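You operate a simulated robot arm through the tools that you are given. There is no shell and no other tool.

You run a simulated robot arm. Do the job below in one go: nothing can be reset, and whatever is moved stays where it is left.

Task
Check the hardness gauge on the 60 pts block; trim till it reads true.
Fine: block on the table, table in, lever down with fingers clear; turn the red trim dial, then gauge again; the block stays under the foot, the other blocks where they are.
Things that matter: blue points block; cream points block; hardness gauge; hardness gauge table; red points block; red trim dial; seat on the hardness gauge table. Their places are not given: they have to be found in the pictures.

Only the result counts: the job must be done as asked and must still hold three seconds after the hand-in. Knocking over, shifting, dropping, spilling or breaking anything else fails it.

Robot
A 7-joint arm with a two-finger parallel gripper, fixed in place. Base frame: the origin is on the floor under the middle of its stand, x ahead of it, y to its left, z up; the work surface is at about z = 0.86. Units: m, rad, N and s.
It reaches about 0.964 m from its shoulder. Its first joint turns from -2.897 to 2.897 rad. Payload 1.57 kg.
The TCP is the grasp point between the finger pads, 0.03 m short of the fingertips. In the tool frame z runs along the fingers and y along their closing line. The gripper opens to 0.11 m. The fingers are 0.024 m wide and 0.012 m thick; the gripper's body (0.048 by 0.112 m) begins 0.078 m behind the TCP.
Orientation is told as [roll, pitch, yaw] about the base's x, y, z axes, in that order, counted from this pose: with the fingers straight down and closing along the base's y, the tool's x points along the base's -x, its y along +y and its z along -z.

Tools
- The arm moves only by the tool arm_command. Its argument "plan" is a list of rows, each an object (a shift or turn left out is 0, a gripper value left out holds the last) with "xyz": the shift along the base's x, y, z in units of 40 mm (1.0 is 40 mm), a list of three; "dr": the turn, a rotation vector about the base's x, y, z in units of 6 degrees (1.0 is 6 degrees), a list of three; "jaw": the gripper command, from -1 (shut) to 1 (fully open), values between in proportion. In form: [{"xyz": [tx, ty, tz], "dr": [wx, wy, wz], "jaw": jaw}, ...]. A call has 1 to 20 rows; each row shifts and turns the commanded pose from where the row before left it. A call with a number of a shift or a turn outside -1 to 1 is refused whole. Rows are played at 5 a second. More than 0.05 m and 0.15 rad between two rows, or a gripper value outside its range, and nothing of the call is played. Where a pose cannot be reached the arm comes as near as it can. A force on the tool above 50 N (or 10 N above the force at the start of the call, whichever is more), or a blocked arm, ends the call early, and 0.2 s more pass. The fingers move at their own pace (about 0.108 m/s each) and stop on an object; they squeeze with about 22 N. The grip force told is the motor's: it shows also when the fingers shut on nothing. Time passes only in rows, and 0.2 s behind the last, so rows that do not move let the fingers close. The reply holds the time, the measured pose of the TCP, the force on the tool along the base axes, the opening and the grip force, in the units named above and with some noise, with the torque about the TCP (base axes, N m) and any sound that the robot's microphone picked up.
- Cameras (640 x 400 px; columns grow to the right, rows downward): "scene" is fixed at [0.2289, -0.6433, 1.428]; the picture's right is [0.28, -0.96, 0.00], its down [-0.61, -0.18, -0.78] and it looks along [0.74, 0.22, -0.63] (base axes); focal length 331 px, centre (320, 200). "wrist" rides on the gripper at [0.07, 0.016, -0.141] in the tool frame; the picture's right is [-0.23, 0.97, 0.00], its down [-0.86, -0.20, -0.48] and it looks along [-0.47, -0.11, 0.88] (tool axes); focal length 222 px, centre (320, 200).
- capture(camera): a new picture of that camera. No time passes.
- lift_body(by): slides the trunk up (or, below 0, down) by that many m; the arm rides with it, the base frame stays. It gives what a move gives, with no picture.
- pixel_to_xyz(camera, pixels): for up to 12 pixels [column, row] of the newest picture of that camera ("zoom" is the newest enlarged one), the place [x, y, z] in the base frame of the surface seen there, good to about 0.003 m, but the place of the scene camera against the robot may be out by one fixed shift of up to 0.012 m in any direction. No time passes.
- inspect(camera, box): a new picture of the part [left, top, right, bottom] of that camera's present view, enlarged. No time passes.
- hand_in(): hands the job in; it is judged then, once.

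Unless the task says otherwise, let go and move clear before handing in.

The tools are called as a command line: name --argument value ..., lists and objects as JSON in quotes. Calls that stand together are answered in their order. arm_command: Moves the arm, as the interface text tells. Its arguments: {"type":"object","properties":{"plan":{"type":"array","items":{"type":"object","properties":{"xyz":{"type":"array","items":{"type":"number"}},"dr":{"type":"array","items":{"type":"number"}},"jaw":{"type":"number"}}}}},"required":["plan"]} The other tools are called the same way: lift_body (by) moves the trunk up or down; capture (camera) takes a picture; pixel_to_xyz (camera, pixels) gives the place of the surface under pixels of a picture; inspect (camera, box) takes an enlarged picture of a part of a camera's view; hand_in () hands the job in.

At the start:

```text
time: 0.0
tool_pos: [0.5908, -0.365, 1.1916]
orientation: [-0.001, 0.0, 0.002]
ft_force: [0.2, 0.4, -0.1]
ft_torque: [0.03, -0.06, -0.02]
width: 0.1099
grasp_force: 0.0
trunk travel left (down, up): [-0.425, 0.185]
```

scene: 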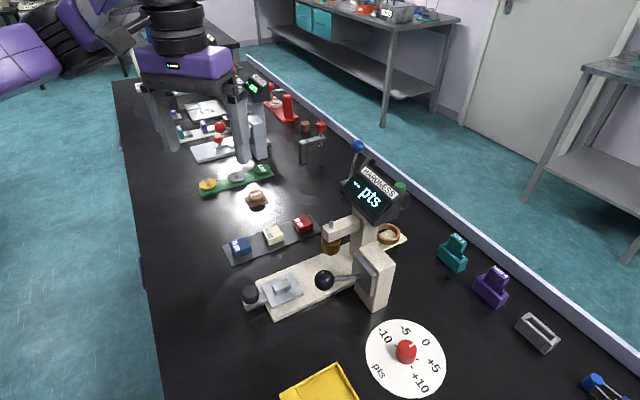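
wrist: 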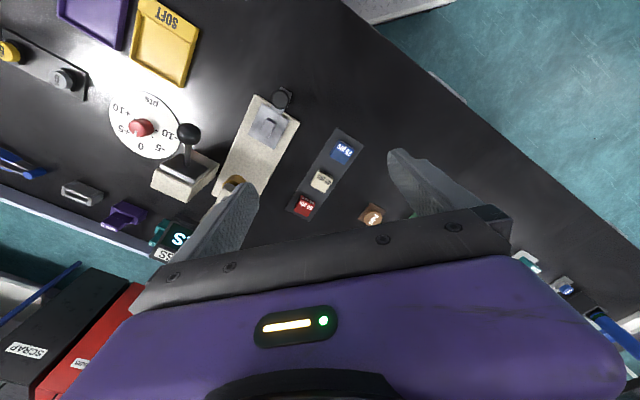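

The scene shows the hardness gauge around (350,260), three blocks in a tray at (240,245), (272,235), (303,224), and the red trim dial at (406,350). I'll zoom in on each to read labels.

inspect --camera "scene" --box '[210, 200, 330, 275]'

inspect --camera "scene" --box '[230, 150, 430, 320]'

inspect --camera "scene" --box '[350, 300, 470, 400]'

inspect --camera "wrist" --box '[270, 110, 390, 235]'

```text
5.33 times, centred on (270, 238) of scene
```

zoom: 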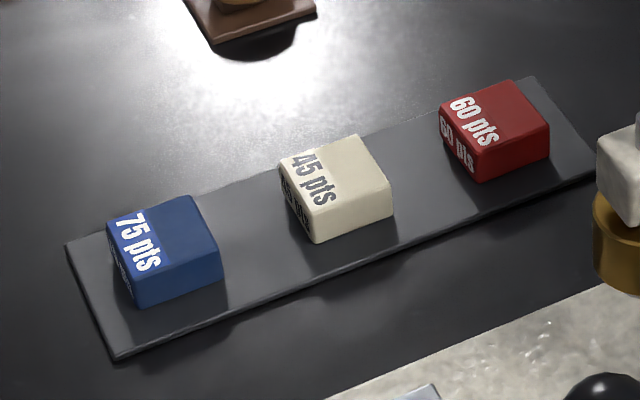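

```text
2.35 times, centred on (330, 235) of scene
```

zoom: 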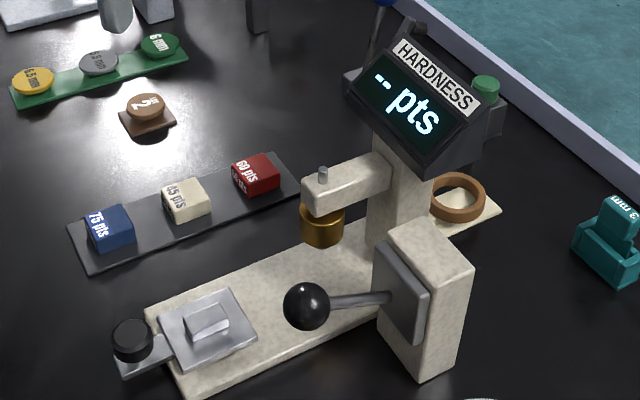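

```text
4.00 times, centred on (410, 350) of scene
```

zoom: 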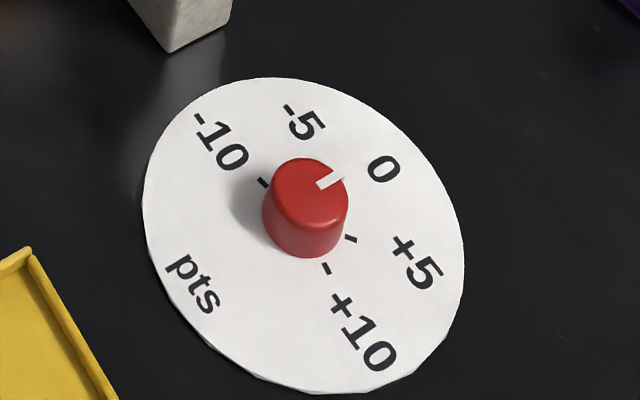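

```text
3.20 times, centred on (330, 172) of wrist
```

zoom: 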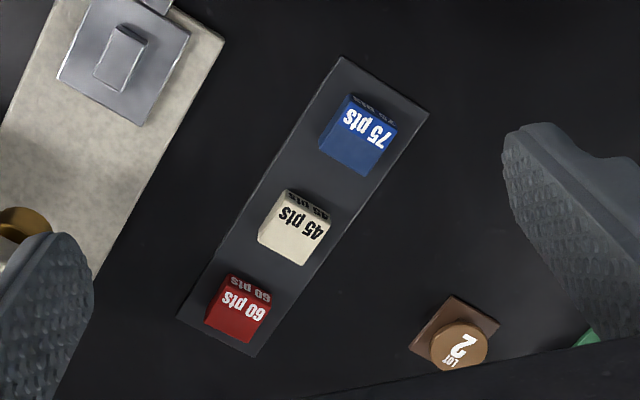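

The red block reads 60 pts; the silver table with its raised seat is out at the end of the gauge base, lever ball at about (325,281), dial knob at (406,350). Now I'll measure positions of these from the scene picture.

pixel_to_xyz --camera "scene" --pixels '[[303, 222], [273, 234], [240, 245], [284, 285], [250, 293], [325, 280], [345, 279], [332, 244], [340, 228], [406, 346], [375, 365], [366, 290]]'

inspect --camera "scene" --box '[235, 255, 335, 320]'

inspect --camera "wrist" --box '[100, 80, 310, 210]'

```text
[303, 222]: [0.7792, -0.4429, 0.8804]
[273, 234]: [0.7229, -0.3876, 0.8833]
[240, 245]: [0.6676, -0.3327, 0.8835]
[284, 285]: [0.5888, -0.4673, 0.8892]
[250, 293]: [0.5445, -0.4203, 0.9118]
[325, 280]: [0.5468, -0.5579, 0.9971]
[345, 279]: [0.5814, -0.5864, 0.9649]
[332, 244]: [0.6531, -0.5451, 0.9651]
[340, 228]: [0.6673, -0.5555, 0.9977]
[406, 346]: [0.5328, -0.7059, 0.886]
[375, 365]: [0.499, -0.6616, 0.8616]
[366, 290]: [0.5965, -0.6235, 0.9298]
```

```text
6.15 times, centred on (285, 288) of scene
```

zoom: 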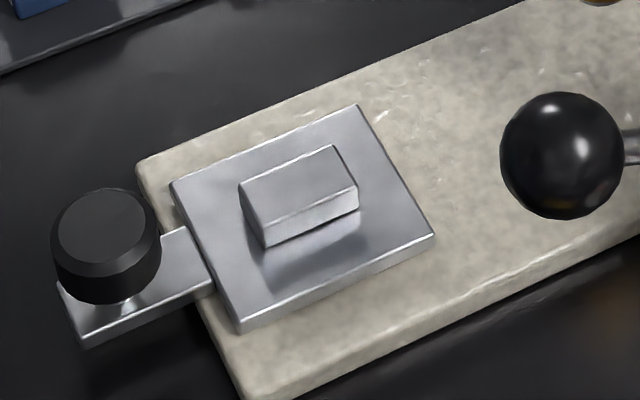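

```text
3.05 times, centred on (205, 145) of wrist
```

zoom: 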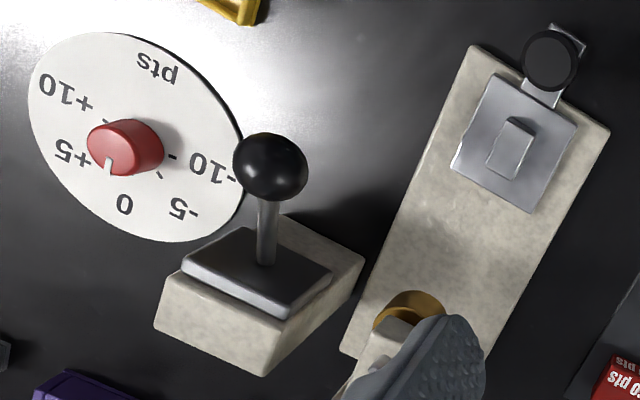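

The wrist view gives an independent fix without the scene camera's shift, so I'll measure the same features there: block tops at (303,205), (321,181), (342,150), seat (269,126), knob (280,98), lever ball (189,134), dial (141,127).

capture --camera "wrist"

pixel_to_xyz --camera "wrist" --pixels '[[304, 207], [322, 182], [343, 151], [270, 126], [281, 99], [189, 133], [188, 152], [141, 127], [260, 170], [340, 175], [150, 105], [235, 182]]'

inspect --camera "wrist" --box '[240, 80, 310, 150]'

```text
taken
```

wrist: 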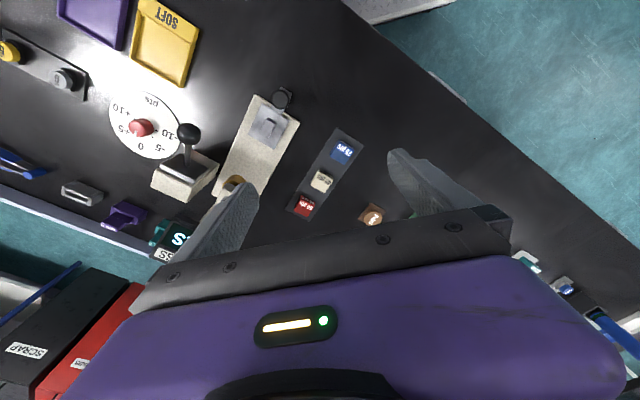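

```text
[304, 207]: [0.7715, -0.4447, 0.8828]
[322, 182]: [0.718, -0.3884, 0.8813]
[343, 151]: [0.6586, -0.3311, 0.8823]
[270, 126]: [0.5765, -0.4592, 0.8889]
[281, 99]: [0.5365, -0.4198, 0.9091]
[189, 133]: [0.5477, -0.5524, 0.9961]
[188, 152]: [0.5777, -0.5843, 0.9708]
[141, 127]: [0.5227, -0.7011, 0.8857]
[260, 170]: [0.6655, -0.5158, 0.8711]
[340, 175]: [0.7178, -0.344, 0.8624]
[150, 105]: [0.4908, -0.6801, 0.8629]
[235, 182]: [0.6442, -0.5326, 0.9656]
```

```text
5.71 times, centred on (275, 115) of wrist
```

zoom: 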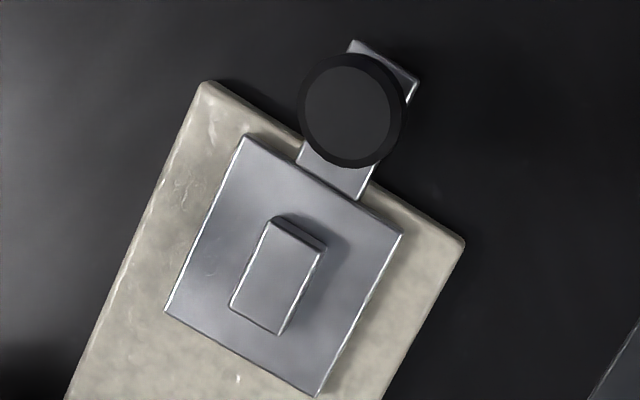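

The wrist picture agrees with the scene to within about 10 mm (red block at (304,207) → [0.7715,-0.4447,0.883]), so I'll trust the wrist camera. Next I move the hand above the red block for a close look at it and its orientation.

arm_command --plan '[{"xyz": [0.6, -0.25, -0.3], "jaw": 1}, {"xyz": [0.6, -0.25, -0.4]}, {"xyz": [0.6, -0.25, -0.5]}, {"xyz": [0.6, -0.25, -0.5]}, {"xyz": [0.6, -0.25, -0.5]}, {"xyz": [0.4, -0.2, -0.5]}, {"xyz": [0, 0, 0]}]'

capture --camera "wrist"

capture --camera "scene"

```text
time: 1.6
tool_pos: [0.7268, -0.4229, 1.0826]
orientation: [-0.001, -0.001, -0.002]
ft_force: [0.0, 0.7, 0.4]
ft_torque: [-0.01, 0.01, -0.01]
width: 0.1104
grasp_force: 0.1
trunk travel left (down, up): [-0.425, 0.185]
```

```text
taken
```

wrist: 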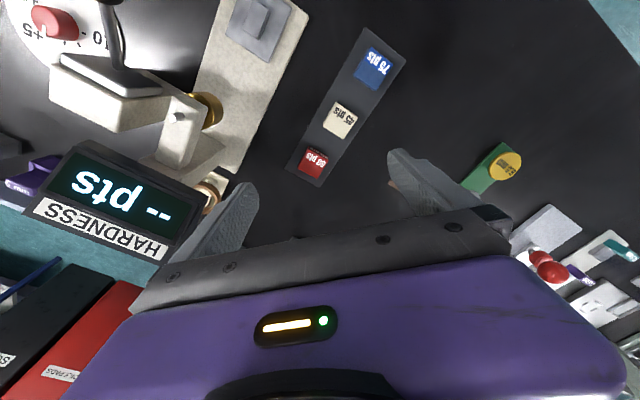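

```text
taken
```

scene: 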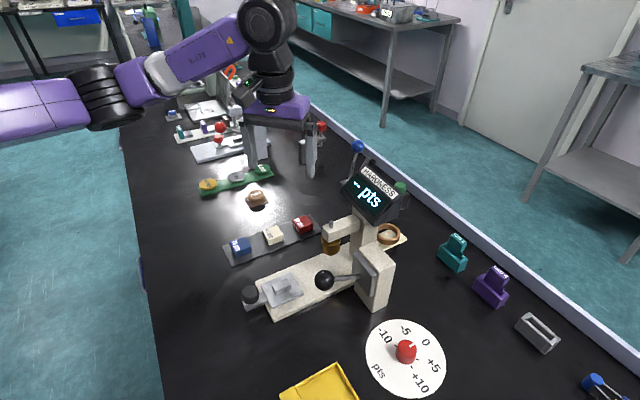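

The red block is at (313,162) in the wrist view, and the gauge with its display is to the left. I'll zoom into the blocks and measure the red block's corners.

inspect --camera "wrist" --box '[280, 130, 350, 190]'

inspect --camera "wrist" --box '[200, 0, 320, 75]'

inspect --camera "wrist" --box '[30, 0, 240, 130]'

```text
6.67 times, centred on (315, 160) of wrist
```

zoom: 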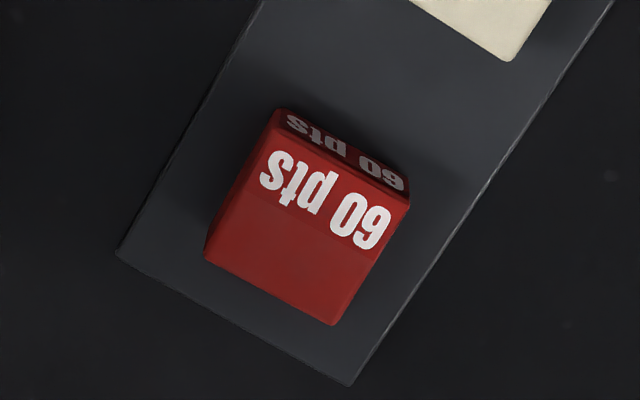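

```text
5.33 times, centred on (260, 38) of wrist
```

zoom: 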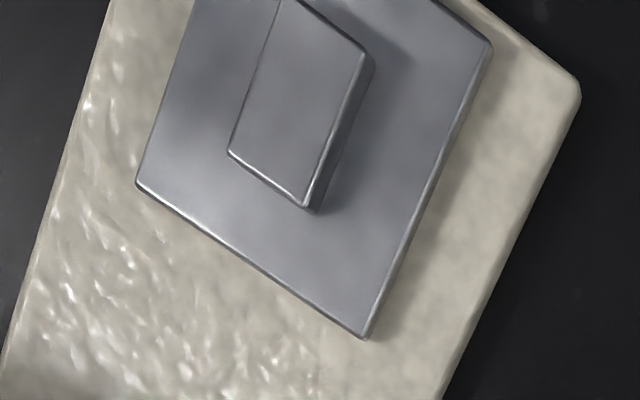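

```text
3.05 times, centred on (135, 65) of wrist
```

zoom: 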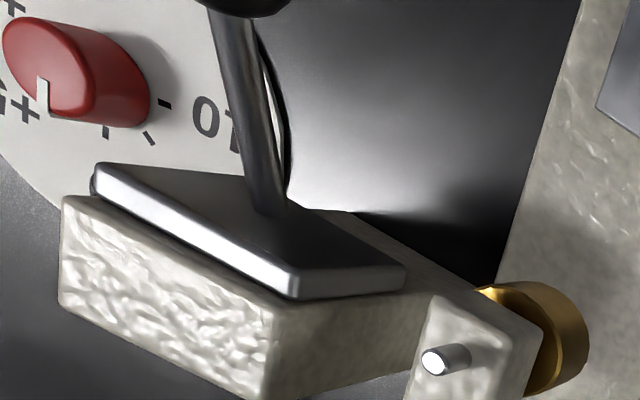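

The close-up shows the red block's top face with corners near zoom (262,140), (408,208), (335,322), (207,255). I'll re-zoom so that I can query those corners precisely.

inspect --camera "wrist" --box '[280, 130, 350, 190]'

pixel_to_xyz --camera "zoom" --pixels '[[268, 145], [403, 210], [335, 318], [211, 252], [305, 230], [340, 150], [285, 120], [400, 180], [130, 250], [350, 380], [180, 230], [240, 300]]'

```text
6.67 times, centred on (315, 160) of wrist
```

zoom: 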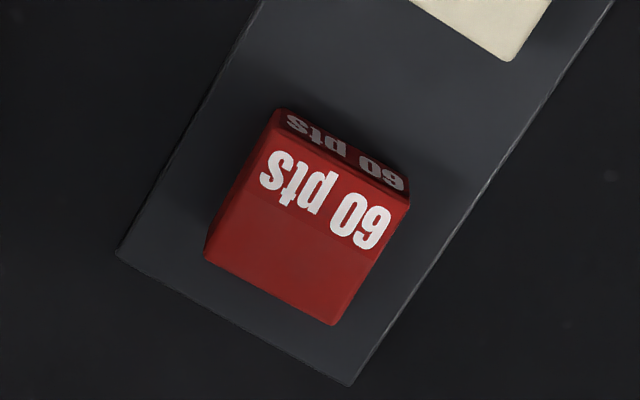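

```text
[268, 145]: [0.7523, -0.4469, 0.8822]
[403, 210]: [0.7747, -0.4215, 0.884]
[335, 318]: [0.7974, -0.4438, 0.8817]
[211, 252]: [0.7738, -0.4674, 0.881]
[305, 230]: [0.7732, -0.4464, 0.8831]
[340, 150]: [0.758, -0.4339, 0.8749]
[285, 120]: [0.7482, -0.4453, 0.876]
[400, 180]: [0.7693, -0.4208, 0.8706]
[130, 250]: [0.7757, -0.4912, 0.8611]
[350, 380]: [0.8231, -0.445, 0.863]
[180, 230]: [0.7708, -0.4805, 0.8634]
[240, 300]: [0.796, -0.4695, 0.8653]
```

Red block: centre ≈ (0.7746,-0.4449), top z ≈0.882, about 34 mm square and turned about 45–46°. Next I turn the hand by -45° and move above the gauge table's seat to measure it closely.

arm_command --plan '[{"xyz": [-0.4, -0.1, 0.1], "dr": [0, 0, -0.94]}, {"xyz": [-0.45, -0.1, 0], "dr": [0, 0, -0.94]}, {"xyz": [-0.45, -0.1, 0], "dr": [0, 0, -0.94]}, {"xyz": [-0.45, -0.1, 0], "dr": [0, 0, -0.94]}, {"xyz": [-0.45, -0.1, 0], "dr": [0, 0, -0.94]}, {"xyz": [-0.45, -0.1, 0], "dr": [0, 0, -0.94]}, {"xyz": [-0.45, -0.1, 0], "dr": [0, 0, -0.94]}, {"xyz": [-0.45, -0.1, 0], "dr": [0, 0, -0.92]}, {"xyz": [0, 0, 0]}]'

capture --camera "wrist"

capture --camera "scene"

```text
time: 3.6
tool_pos: [0.5838, -0.4541, 1.0865]
orientation: [-0.001, 0.0, -0.788]
ft_force: [-0.8, -0.6, 0.0]
ft_torque: [-0.02, 0.03, -0.01]
width: 0.1099
grasp_force: 0.1
trunk travel left (down, up): [-0.425, 0.185]
```

```text
taken
```

wrist: 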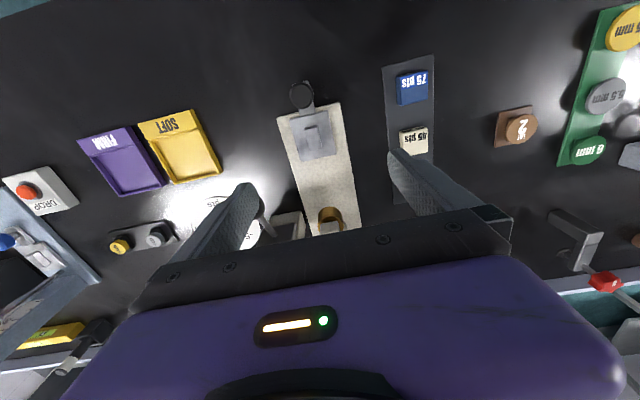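

```text
taken
```

scene: 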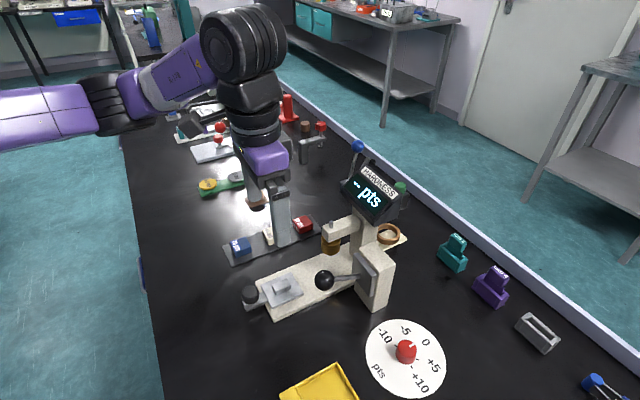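

The wrist view now looks along the gauge: table plate at (315,135), knob at (301,95), seat on the plate. I'll zoom in and measure the seat.

inspect --camera "wrist" --box '[270, 75, 366, 165]'

pixel_to_xyz --camera "wrist" --pixels '[[301, 95], [316, 139], [293, 118], [326, 110], [301, 158], [335, 152], [290, 100], [340, 180]]'

```text
4.44 times, centred on (318, 120) of wrist
```

zoom: 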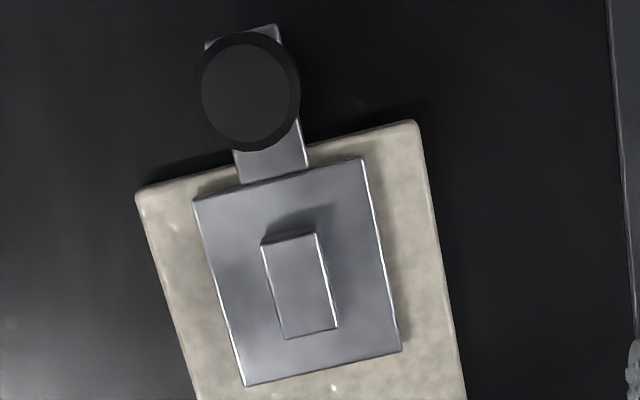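

```text
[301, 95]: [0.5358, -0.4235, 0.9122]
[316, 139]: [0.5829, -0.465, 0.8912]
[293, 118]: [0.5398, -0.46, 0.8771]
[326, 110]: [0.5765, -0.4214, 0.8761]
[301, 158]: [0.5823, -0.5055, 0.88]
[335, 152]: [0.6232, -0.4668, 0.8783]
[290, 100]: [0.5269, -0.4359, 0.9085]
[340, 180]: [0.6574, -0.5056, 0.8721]
```

pixel_to_xyz --camera "zoom" --pixels '[[265, 245], [313, 236], [334, 326], [285, 335], [300, 285], [200, 202], [359, 164], [397, 348], [247, 380], [245, 90], [345, 260], [250, 90]]'

inspect --camera "wrist" --box '[240, 160, 380, 250]'

```text
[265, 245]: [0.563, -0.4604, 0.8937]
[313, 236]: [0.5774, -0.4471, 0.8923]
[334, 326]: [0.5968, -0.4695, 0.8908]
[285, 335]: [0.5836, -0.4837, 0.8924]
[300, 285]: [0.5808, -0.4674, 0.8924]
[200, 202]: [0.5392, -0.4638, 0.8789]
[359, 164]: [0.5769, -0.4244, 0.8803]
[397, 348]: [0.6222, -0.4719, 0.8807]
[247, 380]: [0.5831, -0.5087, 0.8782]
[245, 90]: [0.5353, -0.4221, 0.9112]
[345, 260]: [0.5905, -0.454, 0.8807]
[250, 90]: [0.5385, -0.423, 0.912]
```

```text
4.44 times, centred on (310, 205) of wrist
```

zoom: 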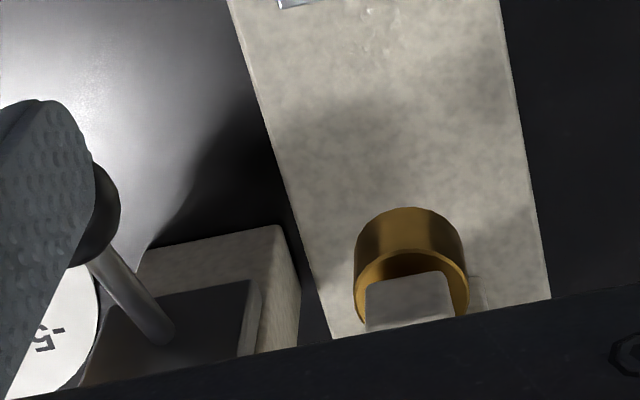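

The seat is a raised pad, about 21 × 31 mm, its top at z ≈ 0.892 and centred near (0.580,-0.466), on the plate at z ≈ 0.880. Next I'll check what surrounds the red block, then go above it with the jaw partly open.

pixel_to_xyz --camera "wrist" --pixels '[[520, 128], [498, 140], [412, 88], [412, 138], [400, 190], [385, 70], [435, 60]]'

arm_command --plan '[{"xyz": [0.95, 0.05, 0], "jaw": 0.36}, {"xyz": [0.95, 0.05, 0]}, {"xyz": [0.95, 0.05, 0]}, {"xyz": [0.95, 0.05, 0]}, {"xyz": [0.85, 0.04, -0.3]}, {"xyz": [0, 0, -0.6]}, {"xyz": [0, 0, -0.6]}, {"xyz": [0, 0, -0.6]}, {"xyz": [0, 0, 0]}, {"xyz": [0, 0, 0]}]'

capture --camera "wrist"

capture --camera "scene"

```text
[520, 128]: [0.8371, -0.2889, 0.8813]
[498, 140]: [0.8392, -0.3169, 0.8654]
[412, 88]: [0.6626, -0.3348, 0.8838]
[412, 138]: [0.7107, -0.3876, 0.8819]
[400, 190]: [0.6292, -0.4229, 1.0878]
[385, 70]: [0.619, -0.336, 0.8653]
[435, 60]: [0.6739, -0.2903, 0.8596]
```

```text
time: 5.8
tool_pos: [0.7697, -0.4442, 1.0021]
orientation: [0.0, 0.0, -0.788]
ft_force: [0.0, -0.7, 0.2]
ft_torque: [0.03, 0.0, -0.01]
width: 0.0746
grasp_force: 0.1
trunk travel left (down, up): [-0.425, 0.185]
```

```text
taken
```

wrist: 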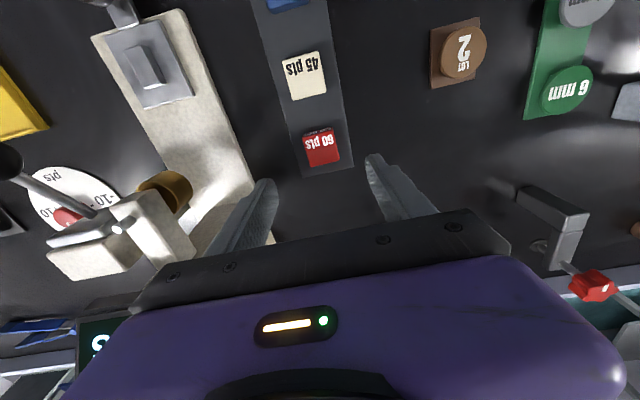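

```text
taken
```

scene: 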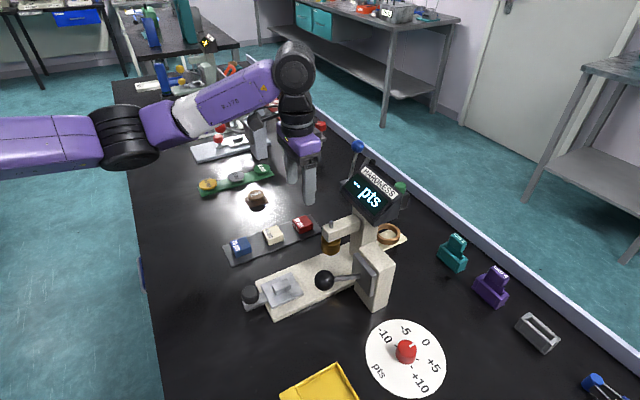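

The hand is above the red block, at (322,147) in the wrist view. I'll zoom and re-measure its corners before descending.

inspect --camera "wrist" --box '[280, 115, 364, 180]'

pixel_to_xyz --camera "wrist" --pixels '[[304, 135], [335, 130], [340, 159], [309, 165], [322, 147], [318, 80], [345, 165], [303, 170]]'

```text
6.15 times, centred on (322, 148) of wrist
```

zoom: 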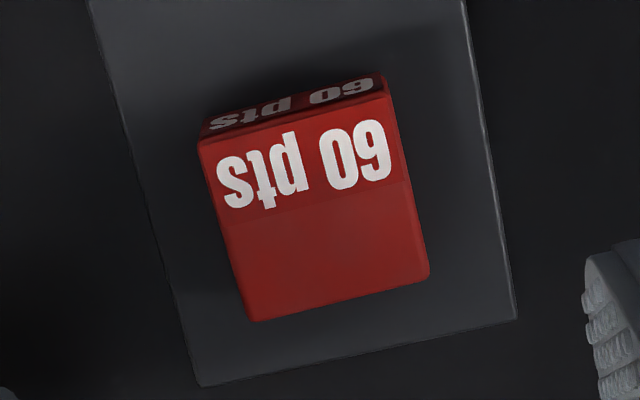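

```text
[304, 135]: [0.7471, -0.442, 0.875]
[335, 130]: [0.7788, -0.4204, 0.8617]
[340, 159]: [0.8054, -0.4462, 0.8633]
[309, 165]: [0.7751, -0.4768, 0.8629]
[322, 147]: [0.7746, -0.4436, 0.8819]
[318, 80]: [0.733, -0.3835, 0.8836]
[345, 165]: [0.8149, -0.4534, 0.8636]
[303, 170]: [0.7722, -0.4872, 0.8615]
```

Corners of the top face are near zoom (200,143), (386,97), (426,277), (252,319). I'll query these slightly inset, together with points on the tray.

pixel_to_xyz --camera "zoom" --pixels '[[204, 147], [384, 102], [423, 274], [254, 314], [225, 230], [405, 185], [295, 122], [340, 292], [310, 205]]'

```text
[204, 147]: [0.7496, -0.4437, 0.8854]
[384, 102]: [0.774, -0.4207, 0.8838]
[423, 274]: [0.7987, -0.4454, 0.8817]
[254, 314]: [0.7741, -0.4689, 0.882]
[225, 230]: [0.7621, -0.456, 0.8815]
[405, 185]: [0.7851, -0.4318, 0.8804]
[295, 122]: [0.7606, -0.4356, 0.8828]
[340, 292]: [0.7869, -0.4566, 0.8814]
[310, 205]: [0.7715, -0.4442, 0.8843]
```

The red block's centre is (0.774,-0.4448), yaw about 44.5°, which matches the gripper. I'll nudge +4 mm in x, descend to TCP z ≈ 0.897 and close.

arm_command --plan '[{"xyz": [0.1, 0, -0.5]}, {"xyz": [0, 0, -0.6]}, {"xyz": [0, 0, -0.6]}, {"xyz": [0, 0, -0.5]}, {"xyz": [0, 0, -0.25]}, {"xyz": [0, 0, -0.15]}, {"xyz": [0, 0, 0]}, {"xyz": [0, 0, 0]}]'

capture --camera "wrist"

inspect --camera "scene" --box '[220, 150, 380, 260]'

```text
time: 7.6
tool_pos: [0.7756, -0.4441, 0.8983]
orientation: [0.001, 0.001, -0.785]
ft_force: [-0.5, 0.0, 0.8]
ft_torque: [0.0, 0.04, -0.01]
width: 0.0748
grasp_force: 0.2
trunk travel left (down, up): [-0.425, 0.185]
```

```text
taken
```

wrist: 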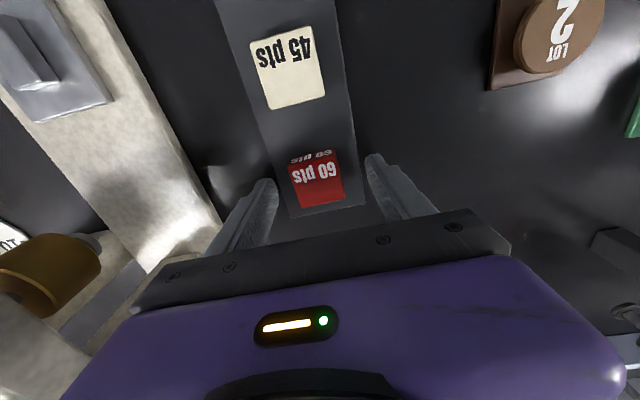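

```text
3.64 times, centred on (300, 205) of scene
```

zoom: 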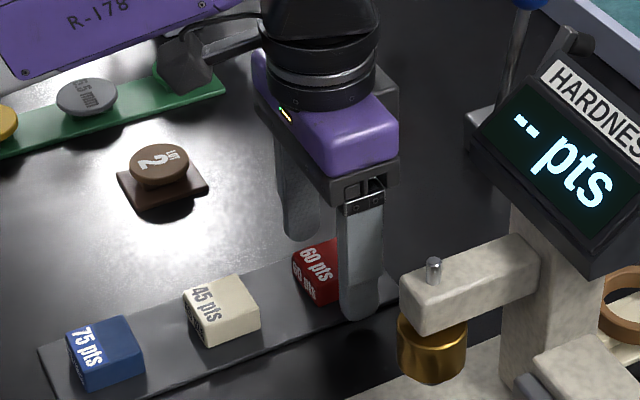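

The fingers straddle the red block with the tips just above the tray. I'll close on it, then lift straight up a bit and check.

arm_command --plan '[{"jaw": -1}, {"xyz": [0, 0, 0]}, {"xyz": [0, 0, 0]}, {"xyz": [0, 0, 0]}]'

inspect --camera "wrist" --box '[240, 110, 400, 230]'

```text
time: 8.6
tool_pos: [0.7745, -0.4443, 0.8996]
orientation: [0.001, 0.0, -0.786]
ft_force: [-0.3, -0.3, 0.8]
ft_torque: [0.02, 0.01, -0.01]
width: 0.037
grasp_force: 22.6
trunk travel left (down, up): [-0.425, 0.185]
```

```text
3.33 times, centred on (320, 170) of wrist
```

zoom: 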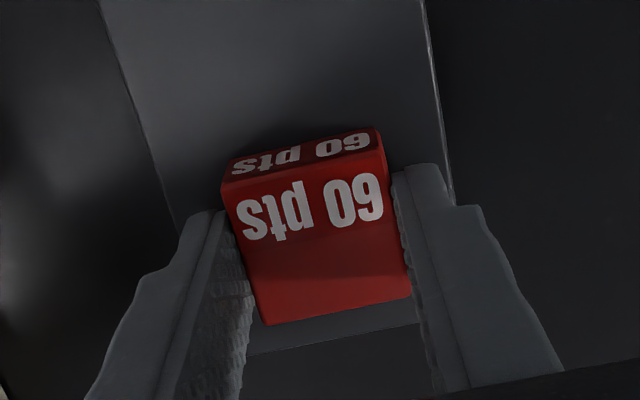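

The gripper holds the block at 37 mm with 22 N. I'll lift it clear of the tray and tilt it toward the scene camera to see whether its underside has a slot that matches the seat.

arm_command --plan '[{"xyz": [0, 0, 0.3]}, {"xyz": [0, 0, 0.6]}, {"xyz": [0, 0, 0.9]}, {"xyz": [0, 0, 0.9]}, {"xyz": [0, 0, 0.9]}, {"xyz": [0, 0, 0.9]}, {"xyz": [-0.5, 0.3, 0.7]}, {"xyz": [-0.5, 0.3, 0.7]}, {"xyz": [-0.5, 0.3, 0.7], "dr": [-0.45, 0.85, 0]}, {"dr": [-0.45, 0.85, 0]}, {"dr": [-0.45, 0.85, 0]}, {"dr": [-0.45, 0.85, 0]}, {"dr": [-0.45, 0.85, 0]}, {"dr": [-0.45, 0.85, 0]}, {"dr": [-0.45, 0.85, 0]}, {"dr": [0, 0, 0]}]'

capture --camera "scene"

capture --camera "wrist"

```text
time: 12.0
tool_pos: [0.715, -0.41, 1.1627]
orientation: [-0.685, 0.192, -0.856]
ft_force: [0.5, 0.0, -0.3]
ft_torque: [-0.02, -0.03, -0.06]
width: 0.0371
grasp_force: 22.9
trunk travel left (down, up): [-0.425, 0.185]
```

```text
taken
```

scene: 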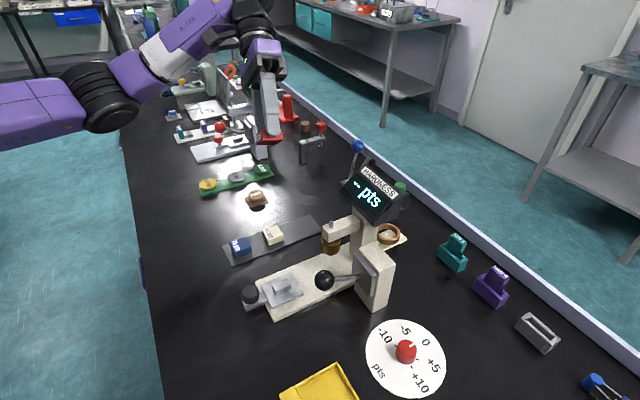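

```text
taken
```

wrist: 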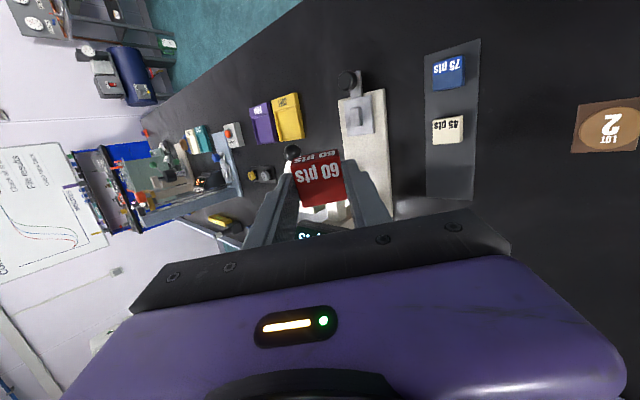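

The block is held at (272,137) in the scene picture. I'll zoom in on its underside.

inspect --camera "scene" --box '[250, 115, 298, 150]'

```text
11.43 times, centred on (274, 132) of scene
```

zoom: 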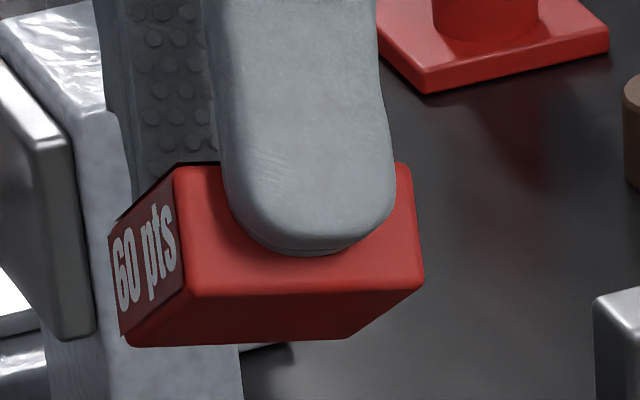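

The underside strip visible looks plain, but the angle is shallow. I'll tilt 24° more for a definite look.

arm_command --plan '[{"dr": [-0.45, 0.85, 0]}, {"dr": [-0.45, 0.85, 0]}, {"dr": [-0.45, 0.85, 0]}, {"dr": [-0.45, 0.85, 0]}, {"dr": [0, 0, 0]}]'

inspect --camera "scene" --box '[245, 110, 305, 155]'

```text
time: 13.2
tool_pos: [0.7156, -0.4087, 1.1635]
orientation: [-1.09, 0.266, -0.949]
ft_force: [-0.1, 0.7, -0.4]
ft_torque: [0.03, -0.01, -0.04]
width: 0.0372
grasp_force: 22.1
trunk travel left (down, up): [-0.425, 0.185]
```

```text
8.89 times, centred on (275, 132) of scene
```

zoom: 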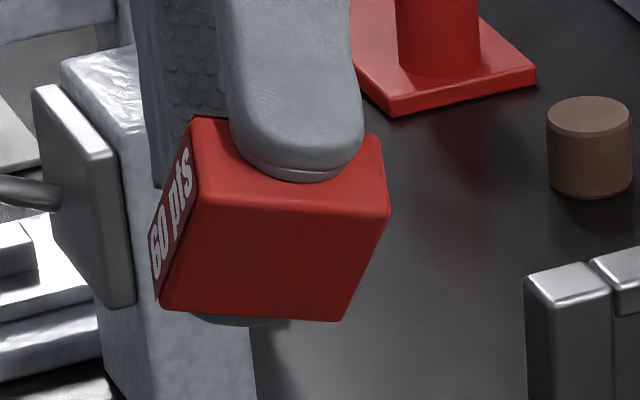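

With the extra tilt the whole underside at zoom (270,270) is plain and flat, so the block simply sits centred on the raised seat. I'll untilt and bring it above the seat.

arm_command --plan '[{"dr": [0.45, -0.85, 0]}, {"dr": [0.45, -0.85, 0]}, {"dr": [0.45, -0.85, 0]}, {"dr": [0.45, -0.85, 0]}, {"dr": [0.45, -0.85, 0]}, {"dr": [0.45, -0.85, 0]}, {"dr": [0.45, -0.85, 0]}, {"dr": [0.45, -0.85, 0]}, {"dr": [0.45, -0.85, 0]}, {"dr": [0.45, -0.85, 0]}, {"dr": [0.45, -0.85, 0]}, {"xyz": [-0.5, -0.2, -0.2]}, {"xyz": [-0.7, -0.3, -0.3]}, {"xyz": [-0.7, -0.3, -0.4]}, {"xyz": [-0.7, -0.3, -0.5]}, {"xyz": [-0.6, -0.25, -0.5]}, {"xyz": [-0.2, -0.03, -0.4]}, {"xyz": [0, 0, 0]}, {"xyz": [0, 0, 0]}]'

capture --camera "wrist"

capture --camera "scene"

```text
time: 17.2
tool_pos: [0.5782, -0.4645, 1.0723]
orientation: [-0.001, 0.0, -0.786]
ft_force: [-0.2, -0.7, -0.6]
ft_torque: [0.01, 0.0, 0.01]
width: 0.0372
grasp_force: 22.1
trunk travel left (down, up): [-0.425, 0.185]
```

```text
taken
```

wrist: 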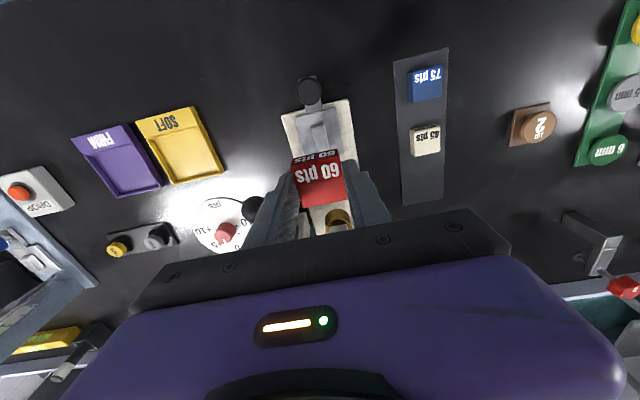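

```text
taken
```

scene: 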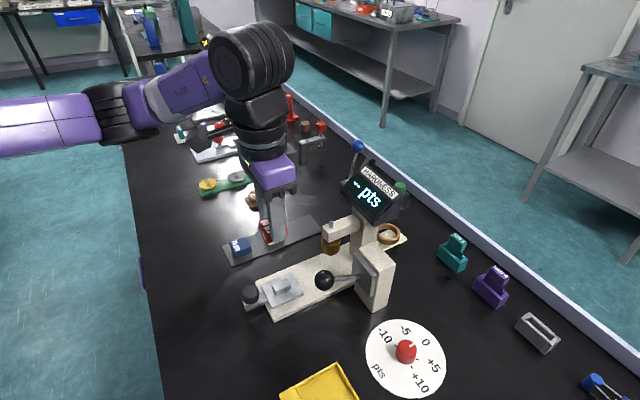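

The block is upright again above the gauge table. I'll descend to TCP z ≈ 0.975 and check the alignment with the seat.

arm_command --plan '[{"xyz": [0.05, -0.03, -0.5]}, {"xyz": [0, 0, -0.6]}, {"xyz": [0, 0, -0.6]}, {"xyz": [0, 0, -0.6]}, {"xyz": [0, 0, -0.1]}, {"xyz": [0, 0, 0]}, {"xyz": [0, 0, 0]}]'

inspect --camera "wrist" --box '[240, 80, 400, 230]'

inspect --camera "scene" --box '[220, 200, 360, 320]'

```text
time: 18.8
tool_pos: [0.5791, -0.4661, 0.9758]
orientation: [0.001, -0.001, -0.785]
ft_force: [-0.1, -0.3, -0.4]
ft_torque: [0.01, -0.02, 0.0]
width: 0.0372
grasp_force: 22.1
trunk travel left (down, up): [-0.425, 0.185]
```

```text
2.67 times, centred on (320, 155) of wrist
```

zoom: 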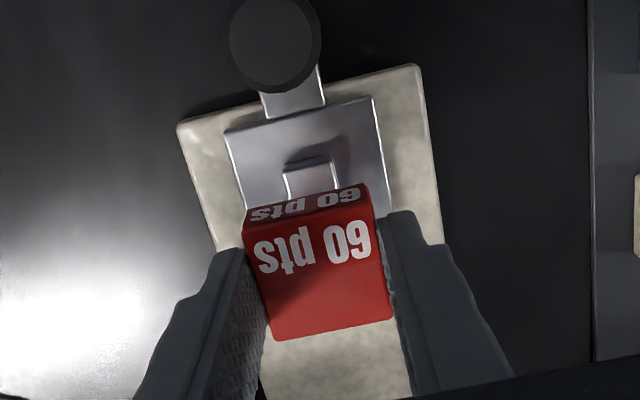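

```text
3.33 times, centred on (290, 260) of scene
```

zoom: 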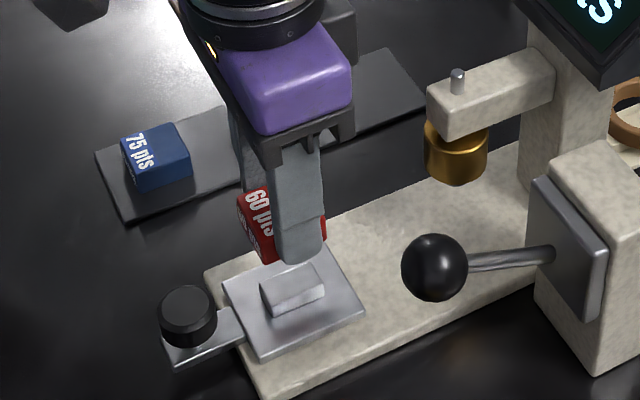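

The held block lines up over the seat in both views. I'll descend slowly to TCP z ≈ 0.931 and watch for contact.

arm_command --plan '[{"xyz": [0.02, 0, -0.4]}, {"xyz": [0, 0, -0.4]}, {"xyz": [0, 0, -0.2]}, {"xyz": [0, 0, -0.1]}, {"xyz": [0, 0, 0]}, {"xyz": [0, 0, 0]}]'

inspect --camera "scene" --box '[230, 230, 330, 310]'

```text
time: 20.2
tool_pos: [0.5826, -0.464, 0.9307]
orientation: [0.0, 0.0, -0.786]
ft_force: [0.3, -0.5, -0.1]
ft_torque: [0.03, -0.03, 0.01]
width: 0.0371
grasp_force: 22.7
trunk travel left (down, up): [-0.425, 0.185]
```

```text
5.00 times, centred on (280, 270) of scene
```

zoom: 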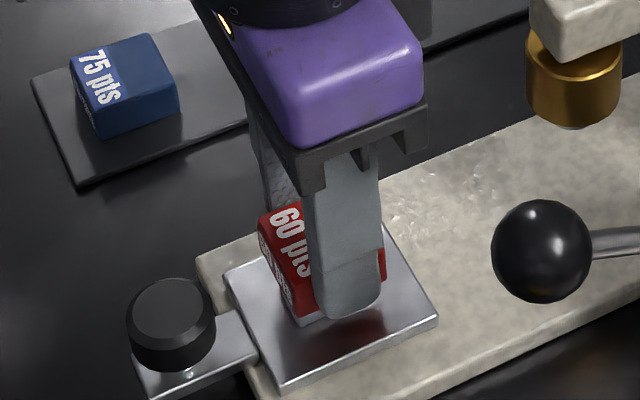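

The block is just above the seat with no contact yet. I'll go down in 1 mm steps until a force shows.

arm_command --plan '[{"xyz": [0, 0, -0.03]}, {"xyz": [0, 0, 0]}]'

arm_command --plan '[{"xyz": [0, 0, -0.03]}, {"xyz": [0, 0, 0]}]'

arm_command --plan '[{"xyz": [0, 0, -0.03]}, {"xyz": [0, 0, 0]}]'

```text
time: 20.8
tool_pos: [0.5827, -0.4659, 0.9295]
orientation: [0.0, 0.0, -0.784]
ft_force: [-0.7, -1.3, 0.4]
ft_torque: [-0.01, 0.01, 0.01]
width: 0.037
grasp_force: 22.1
trunk travel left (down, up): [-0.425, 0.185]
```

```text
time: 21.4
tool_pos: [0.5807, -0.4654, 0.9286]
orientation: [-0.002, -0.001, -0.785]
ft_force: [-0.4, 0.3, -0.1]
ft_torque: [0.02, -0.03, 0.02]
width: 0.0371
grasp_force: 21.8
trunk travel left (down, up): [-0.425, 0.185]
```

```text
time: 22.0
tool_pos: [0.582, -0.4655, 0.9283]
orientation: [0.002, -0.001, -0.787]
ft_force: [0.6, 0.7, 5.4]
ft_torque: [0.04, 0.05, -0.03]
width: 0.0369
grasp_force: 21.5
trunk travel left (down, up): [-0.425, 0.185]
```

Contact: the vertical force is now 5.4 N, so the block rests on the seat. I'll open the fingers partly and rise straight up.

arm_command --plan '[{"jaw": -0.1}, {"xyz": [0, 0, 0], "jaw": 0.05}, {"xyz": [0, 0, 0]}, {"xyz": [0, 0, 0.3]}, {"xyz": [0, 0, 0.7]}, {"xyz": [0, 0, 0.9]}, {"xyz": [0, 0, 0.9]}, {"xyz": [0, 0, 0.7]}, {"xyz": [0, 0, 0]}]'

capture --camera "wrist"

capture --camera "scene"

inspect --camera "scene" --box '[230, 230, 330, 310]'

inspect --camera "wrist" --box '[270, 75, 366, 165]'

```text
time: 24.0
tool_pos: [0.5802, -0.4667, 1.0665]
orientation: [0.0, -0.001, -0.787]
ft_force: [0.8, 0.4, -0.3]
ft_torque: [-0.01, 0.0, -0.03]
width: 0.0577
grasp_force: 0.1
trunk travel left (down, up): [-0.425, 0.185]
```

```text
taken
```

wrist: 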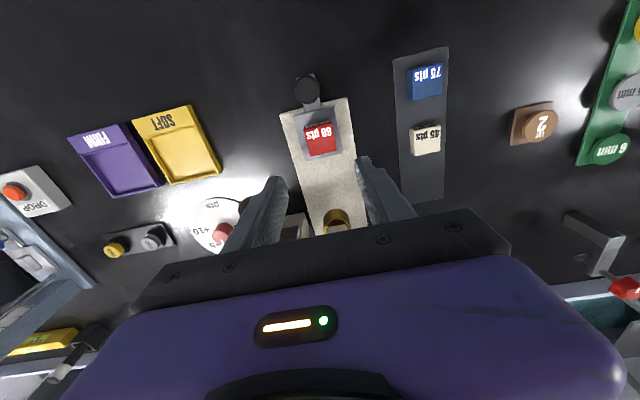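

```text
taken
```

scene: 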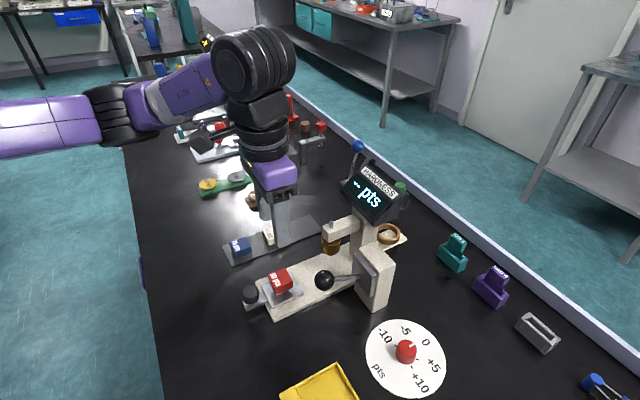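

```text
5.00 times, centred on (280, 270) of scene
```

zoom: 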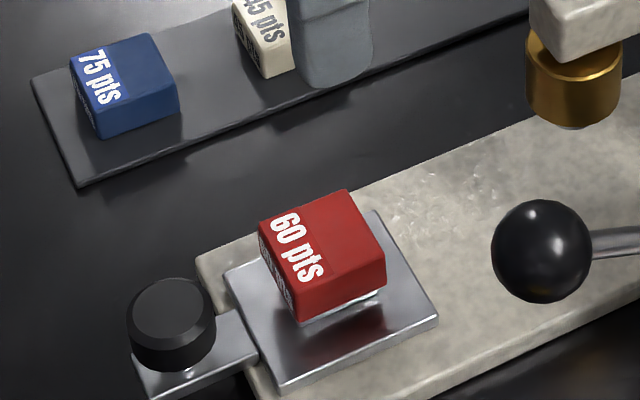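

```text
4.44 times, centred on (318, 120) of wrist
```

zoom: 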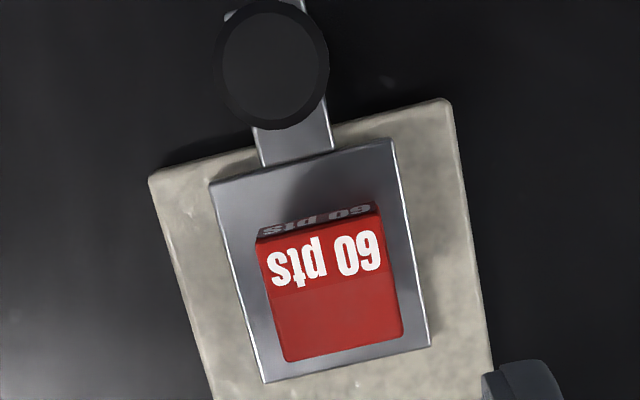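

The block now stands on the seat and looks centred. I'll measure block and plate corners, the knob, lever ball and foot from this wrist view for the next moves.

pixel_to_xyz --camera "zoom" --pixels '[[262, 248], [378, 222], [399, 328], [290, 357], [328, 290], [216, 188], [388, 145], [425, 341], [268, 378], [270, 62], [226, 62], [318, 62]]'

pixel_to_xyz --camera "scene" --pixels '[[280, 280], [250, 291], [325, 280], [317, 280], [333, 280], [325, 272], [325, 288], [332, 250], [375, 190], [350, 195], [360, 225], [333, 240]]'

```text
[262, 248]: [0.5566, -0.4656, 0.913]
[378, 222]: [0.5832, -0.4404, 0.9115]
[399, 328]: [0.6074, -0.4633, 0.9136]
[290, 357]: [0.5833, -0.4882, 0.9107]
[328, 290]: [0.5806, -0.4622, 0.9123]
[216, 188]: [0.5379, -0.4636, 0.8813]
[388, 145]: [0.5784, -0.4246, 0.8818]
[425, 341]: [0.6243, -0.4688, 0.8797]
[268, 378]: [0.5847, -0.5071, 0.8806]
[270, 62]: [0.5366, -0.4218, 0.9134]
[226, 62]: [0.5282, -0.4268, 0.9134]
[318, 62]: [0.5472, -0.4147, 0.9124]
```

```text
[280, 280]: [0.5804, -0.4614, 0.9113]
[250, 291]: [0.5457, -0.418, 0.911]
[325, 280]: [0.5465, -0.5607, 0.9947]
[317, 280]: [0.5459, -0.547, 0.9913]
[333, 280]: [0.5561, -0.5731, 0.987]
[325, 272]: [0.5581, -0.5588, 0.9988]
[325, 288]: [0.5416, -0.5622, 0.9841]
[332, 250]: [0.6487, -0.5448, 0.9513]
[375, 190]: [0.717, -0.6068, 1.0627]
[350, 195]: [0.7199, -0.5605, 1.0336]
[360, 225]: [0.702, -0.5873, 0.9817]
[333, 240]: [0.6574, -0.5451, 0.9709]
```

The block centre (0.5826,-0.4644) is within 2 mm of the plate centre and its top is at z 0.9125, so it is well seated. Next I move above the table's black knob at (0.537,-0.421) and lower the open fingers around it.

arm_command --plan '[{"xyz": [-0.54, 0.57, 0]}, {"xyz": [-0.54, 0.57, -0.3]}, {"xyz": [0, 0, -0.7]}, {"xyz": [0, 0, -0.7]}, {"xyz": [0, 0, -0.7]}, {"xyz": [0, 0, 0]}, {"xyz": [0, 0, 0]}]'

inspect --camera "wrist" --box '[220, 90, 420, 230]'

inspect --camera "scene" --box '[200, 190, 360, 320]'

```text
time: 25.6
tool_pos: [0.5387, -0.4194, 0.9706]
orientation: [0.001, 0.002, -0.786]
ft_force: [0.4, 0.2, 0.8]
ft_torque: [-0.02, -0.01, -0.03]
width: 0.0578
grasp_force: 0.1
trunk travel left (down, up): [-0.425, 0.185]
```

```text
2.86 times, centred on (320, 160) of wrist
```

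zoom: 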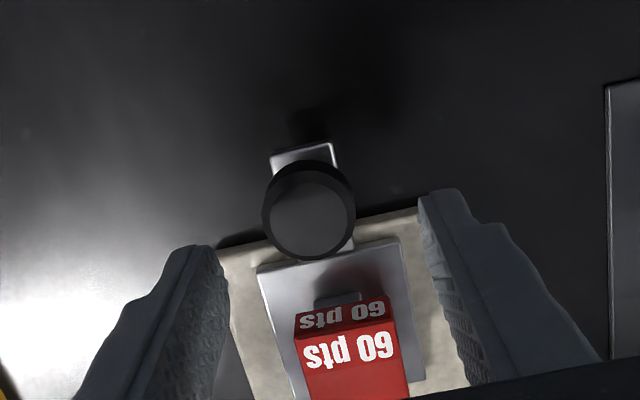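

```text
3.08 times, centred on (280, 255) of scene
```

zoom: 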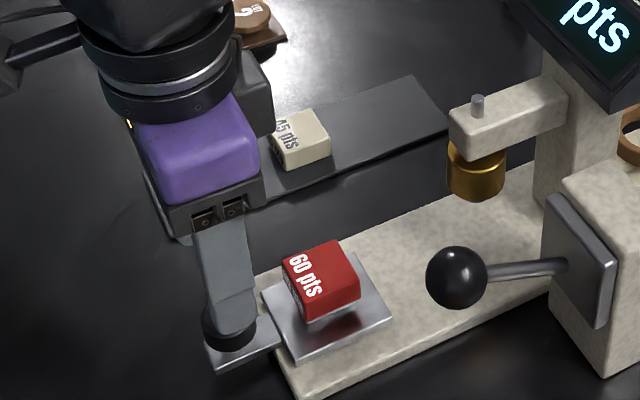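

The knob is at zoom (309,212), a few millimetres left of the finger centre line. I'll query its position to correct before descending.

inspect --camera "wrist" --box '[270, 120, 366, 200]'

pixel_to_xyz --camera "zoom" --pixels '[[300, 285], [240, 285], [360, 285], [302, 230], [302, 340], [300, 140], [305, 150]]'

```text
5.00 times, centred on (318, 160) of wrist
```

zoom: 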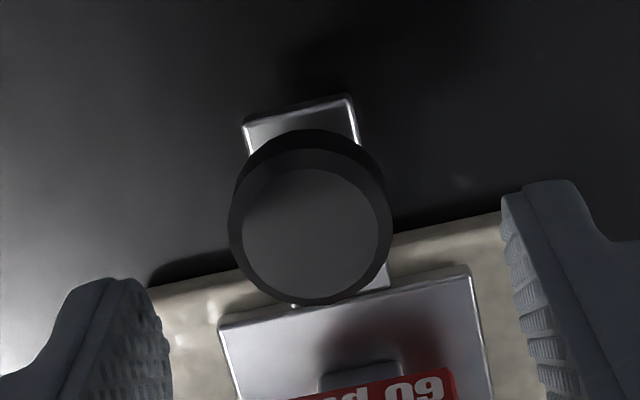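

```text
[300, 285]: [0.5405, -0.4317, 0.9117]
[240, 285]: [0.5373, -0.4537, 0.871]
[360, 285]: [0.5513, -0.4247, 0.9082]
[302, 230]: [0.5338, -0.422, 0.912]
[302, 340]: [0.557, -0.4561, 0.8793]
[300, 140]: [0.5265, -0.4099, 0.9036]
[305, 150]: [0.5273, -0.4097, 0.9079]
```

The knob centre is about (0.535,-0.4215), so I shift the hand by (-3,-3) mm, lower to TCP z ≈ 0.917 and close on the knob.

arm_command --plan '[{"xyz": [-0.08, -0.07, 0]}, {"xyz": [0, 0, -0.5]}, {"xyz": [0, 0, -0.5]}, {"xyz": [0, 0, -0.3]}, {"xyz": [0, 0, 0]}, {"xyz": [0, 0, 0], "jaw": -1}, {"xyz": [0, 0, 0]}, {"xyz": [0, 0, 0]}]'

inspect --camera "wrist" --box '[240, 120, 400, 230]'

inspect --camera "scene" --box '[200, 230, 330, 320]'

```text
time: 27.4
tool_pos: [0.5353, -0.4232, 0.9199]
orientation: [-0.001, -0.001, -0.785]
ft_force: [2.4, 2.4, -3.2]
ft_torque: [-0.3, -0.41, 0.0]
width: 0.0315
grasp_force: 40.5
trunk travel left (down, up): [-0.425, 0.185]
```

```text
3.64 times, centred on (320, 175) of wrist
```

zoom: 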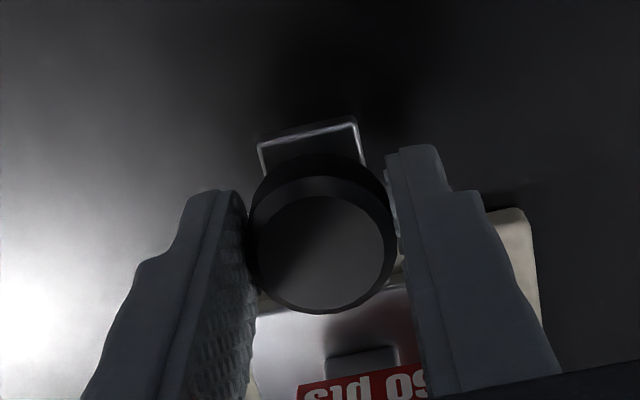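

```text
4.44 times, centred on (265, 275) of scene
```

zoom: 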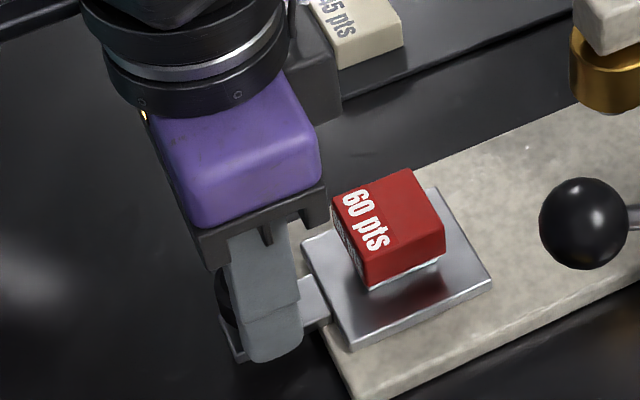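

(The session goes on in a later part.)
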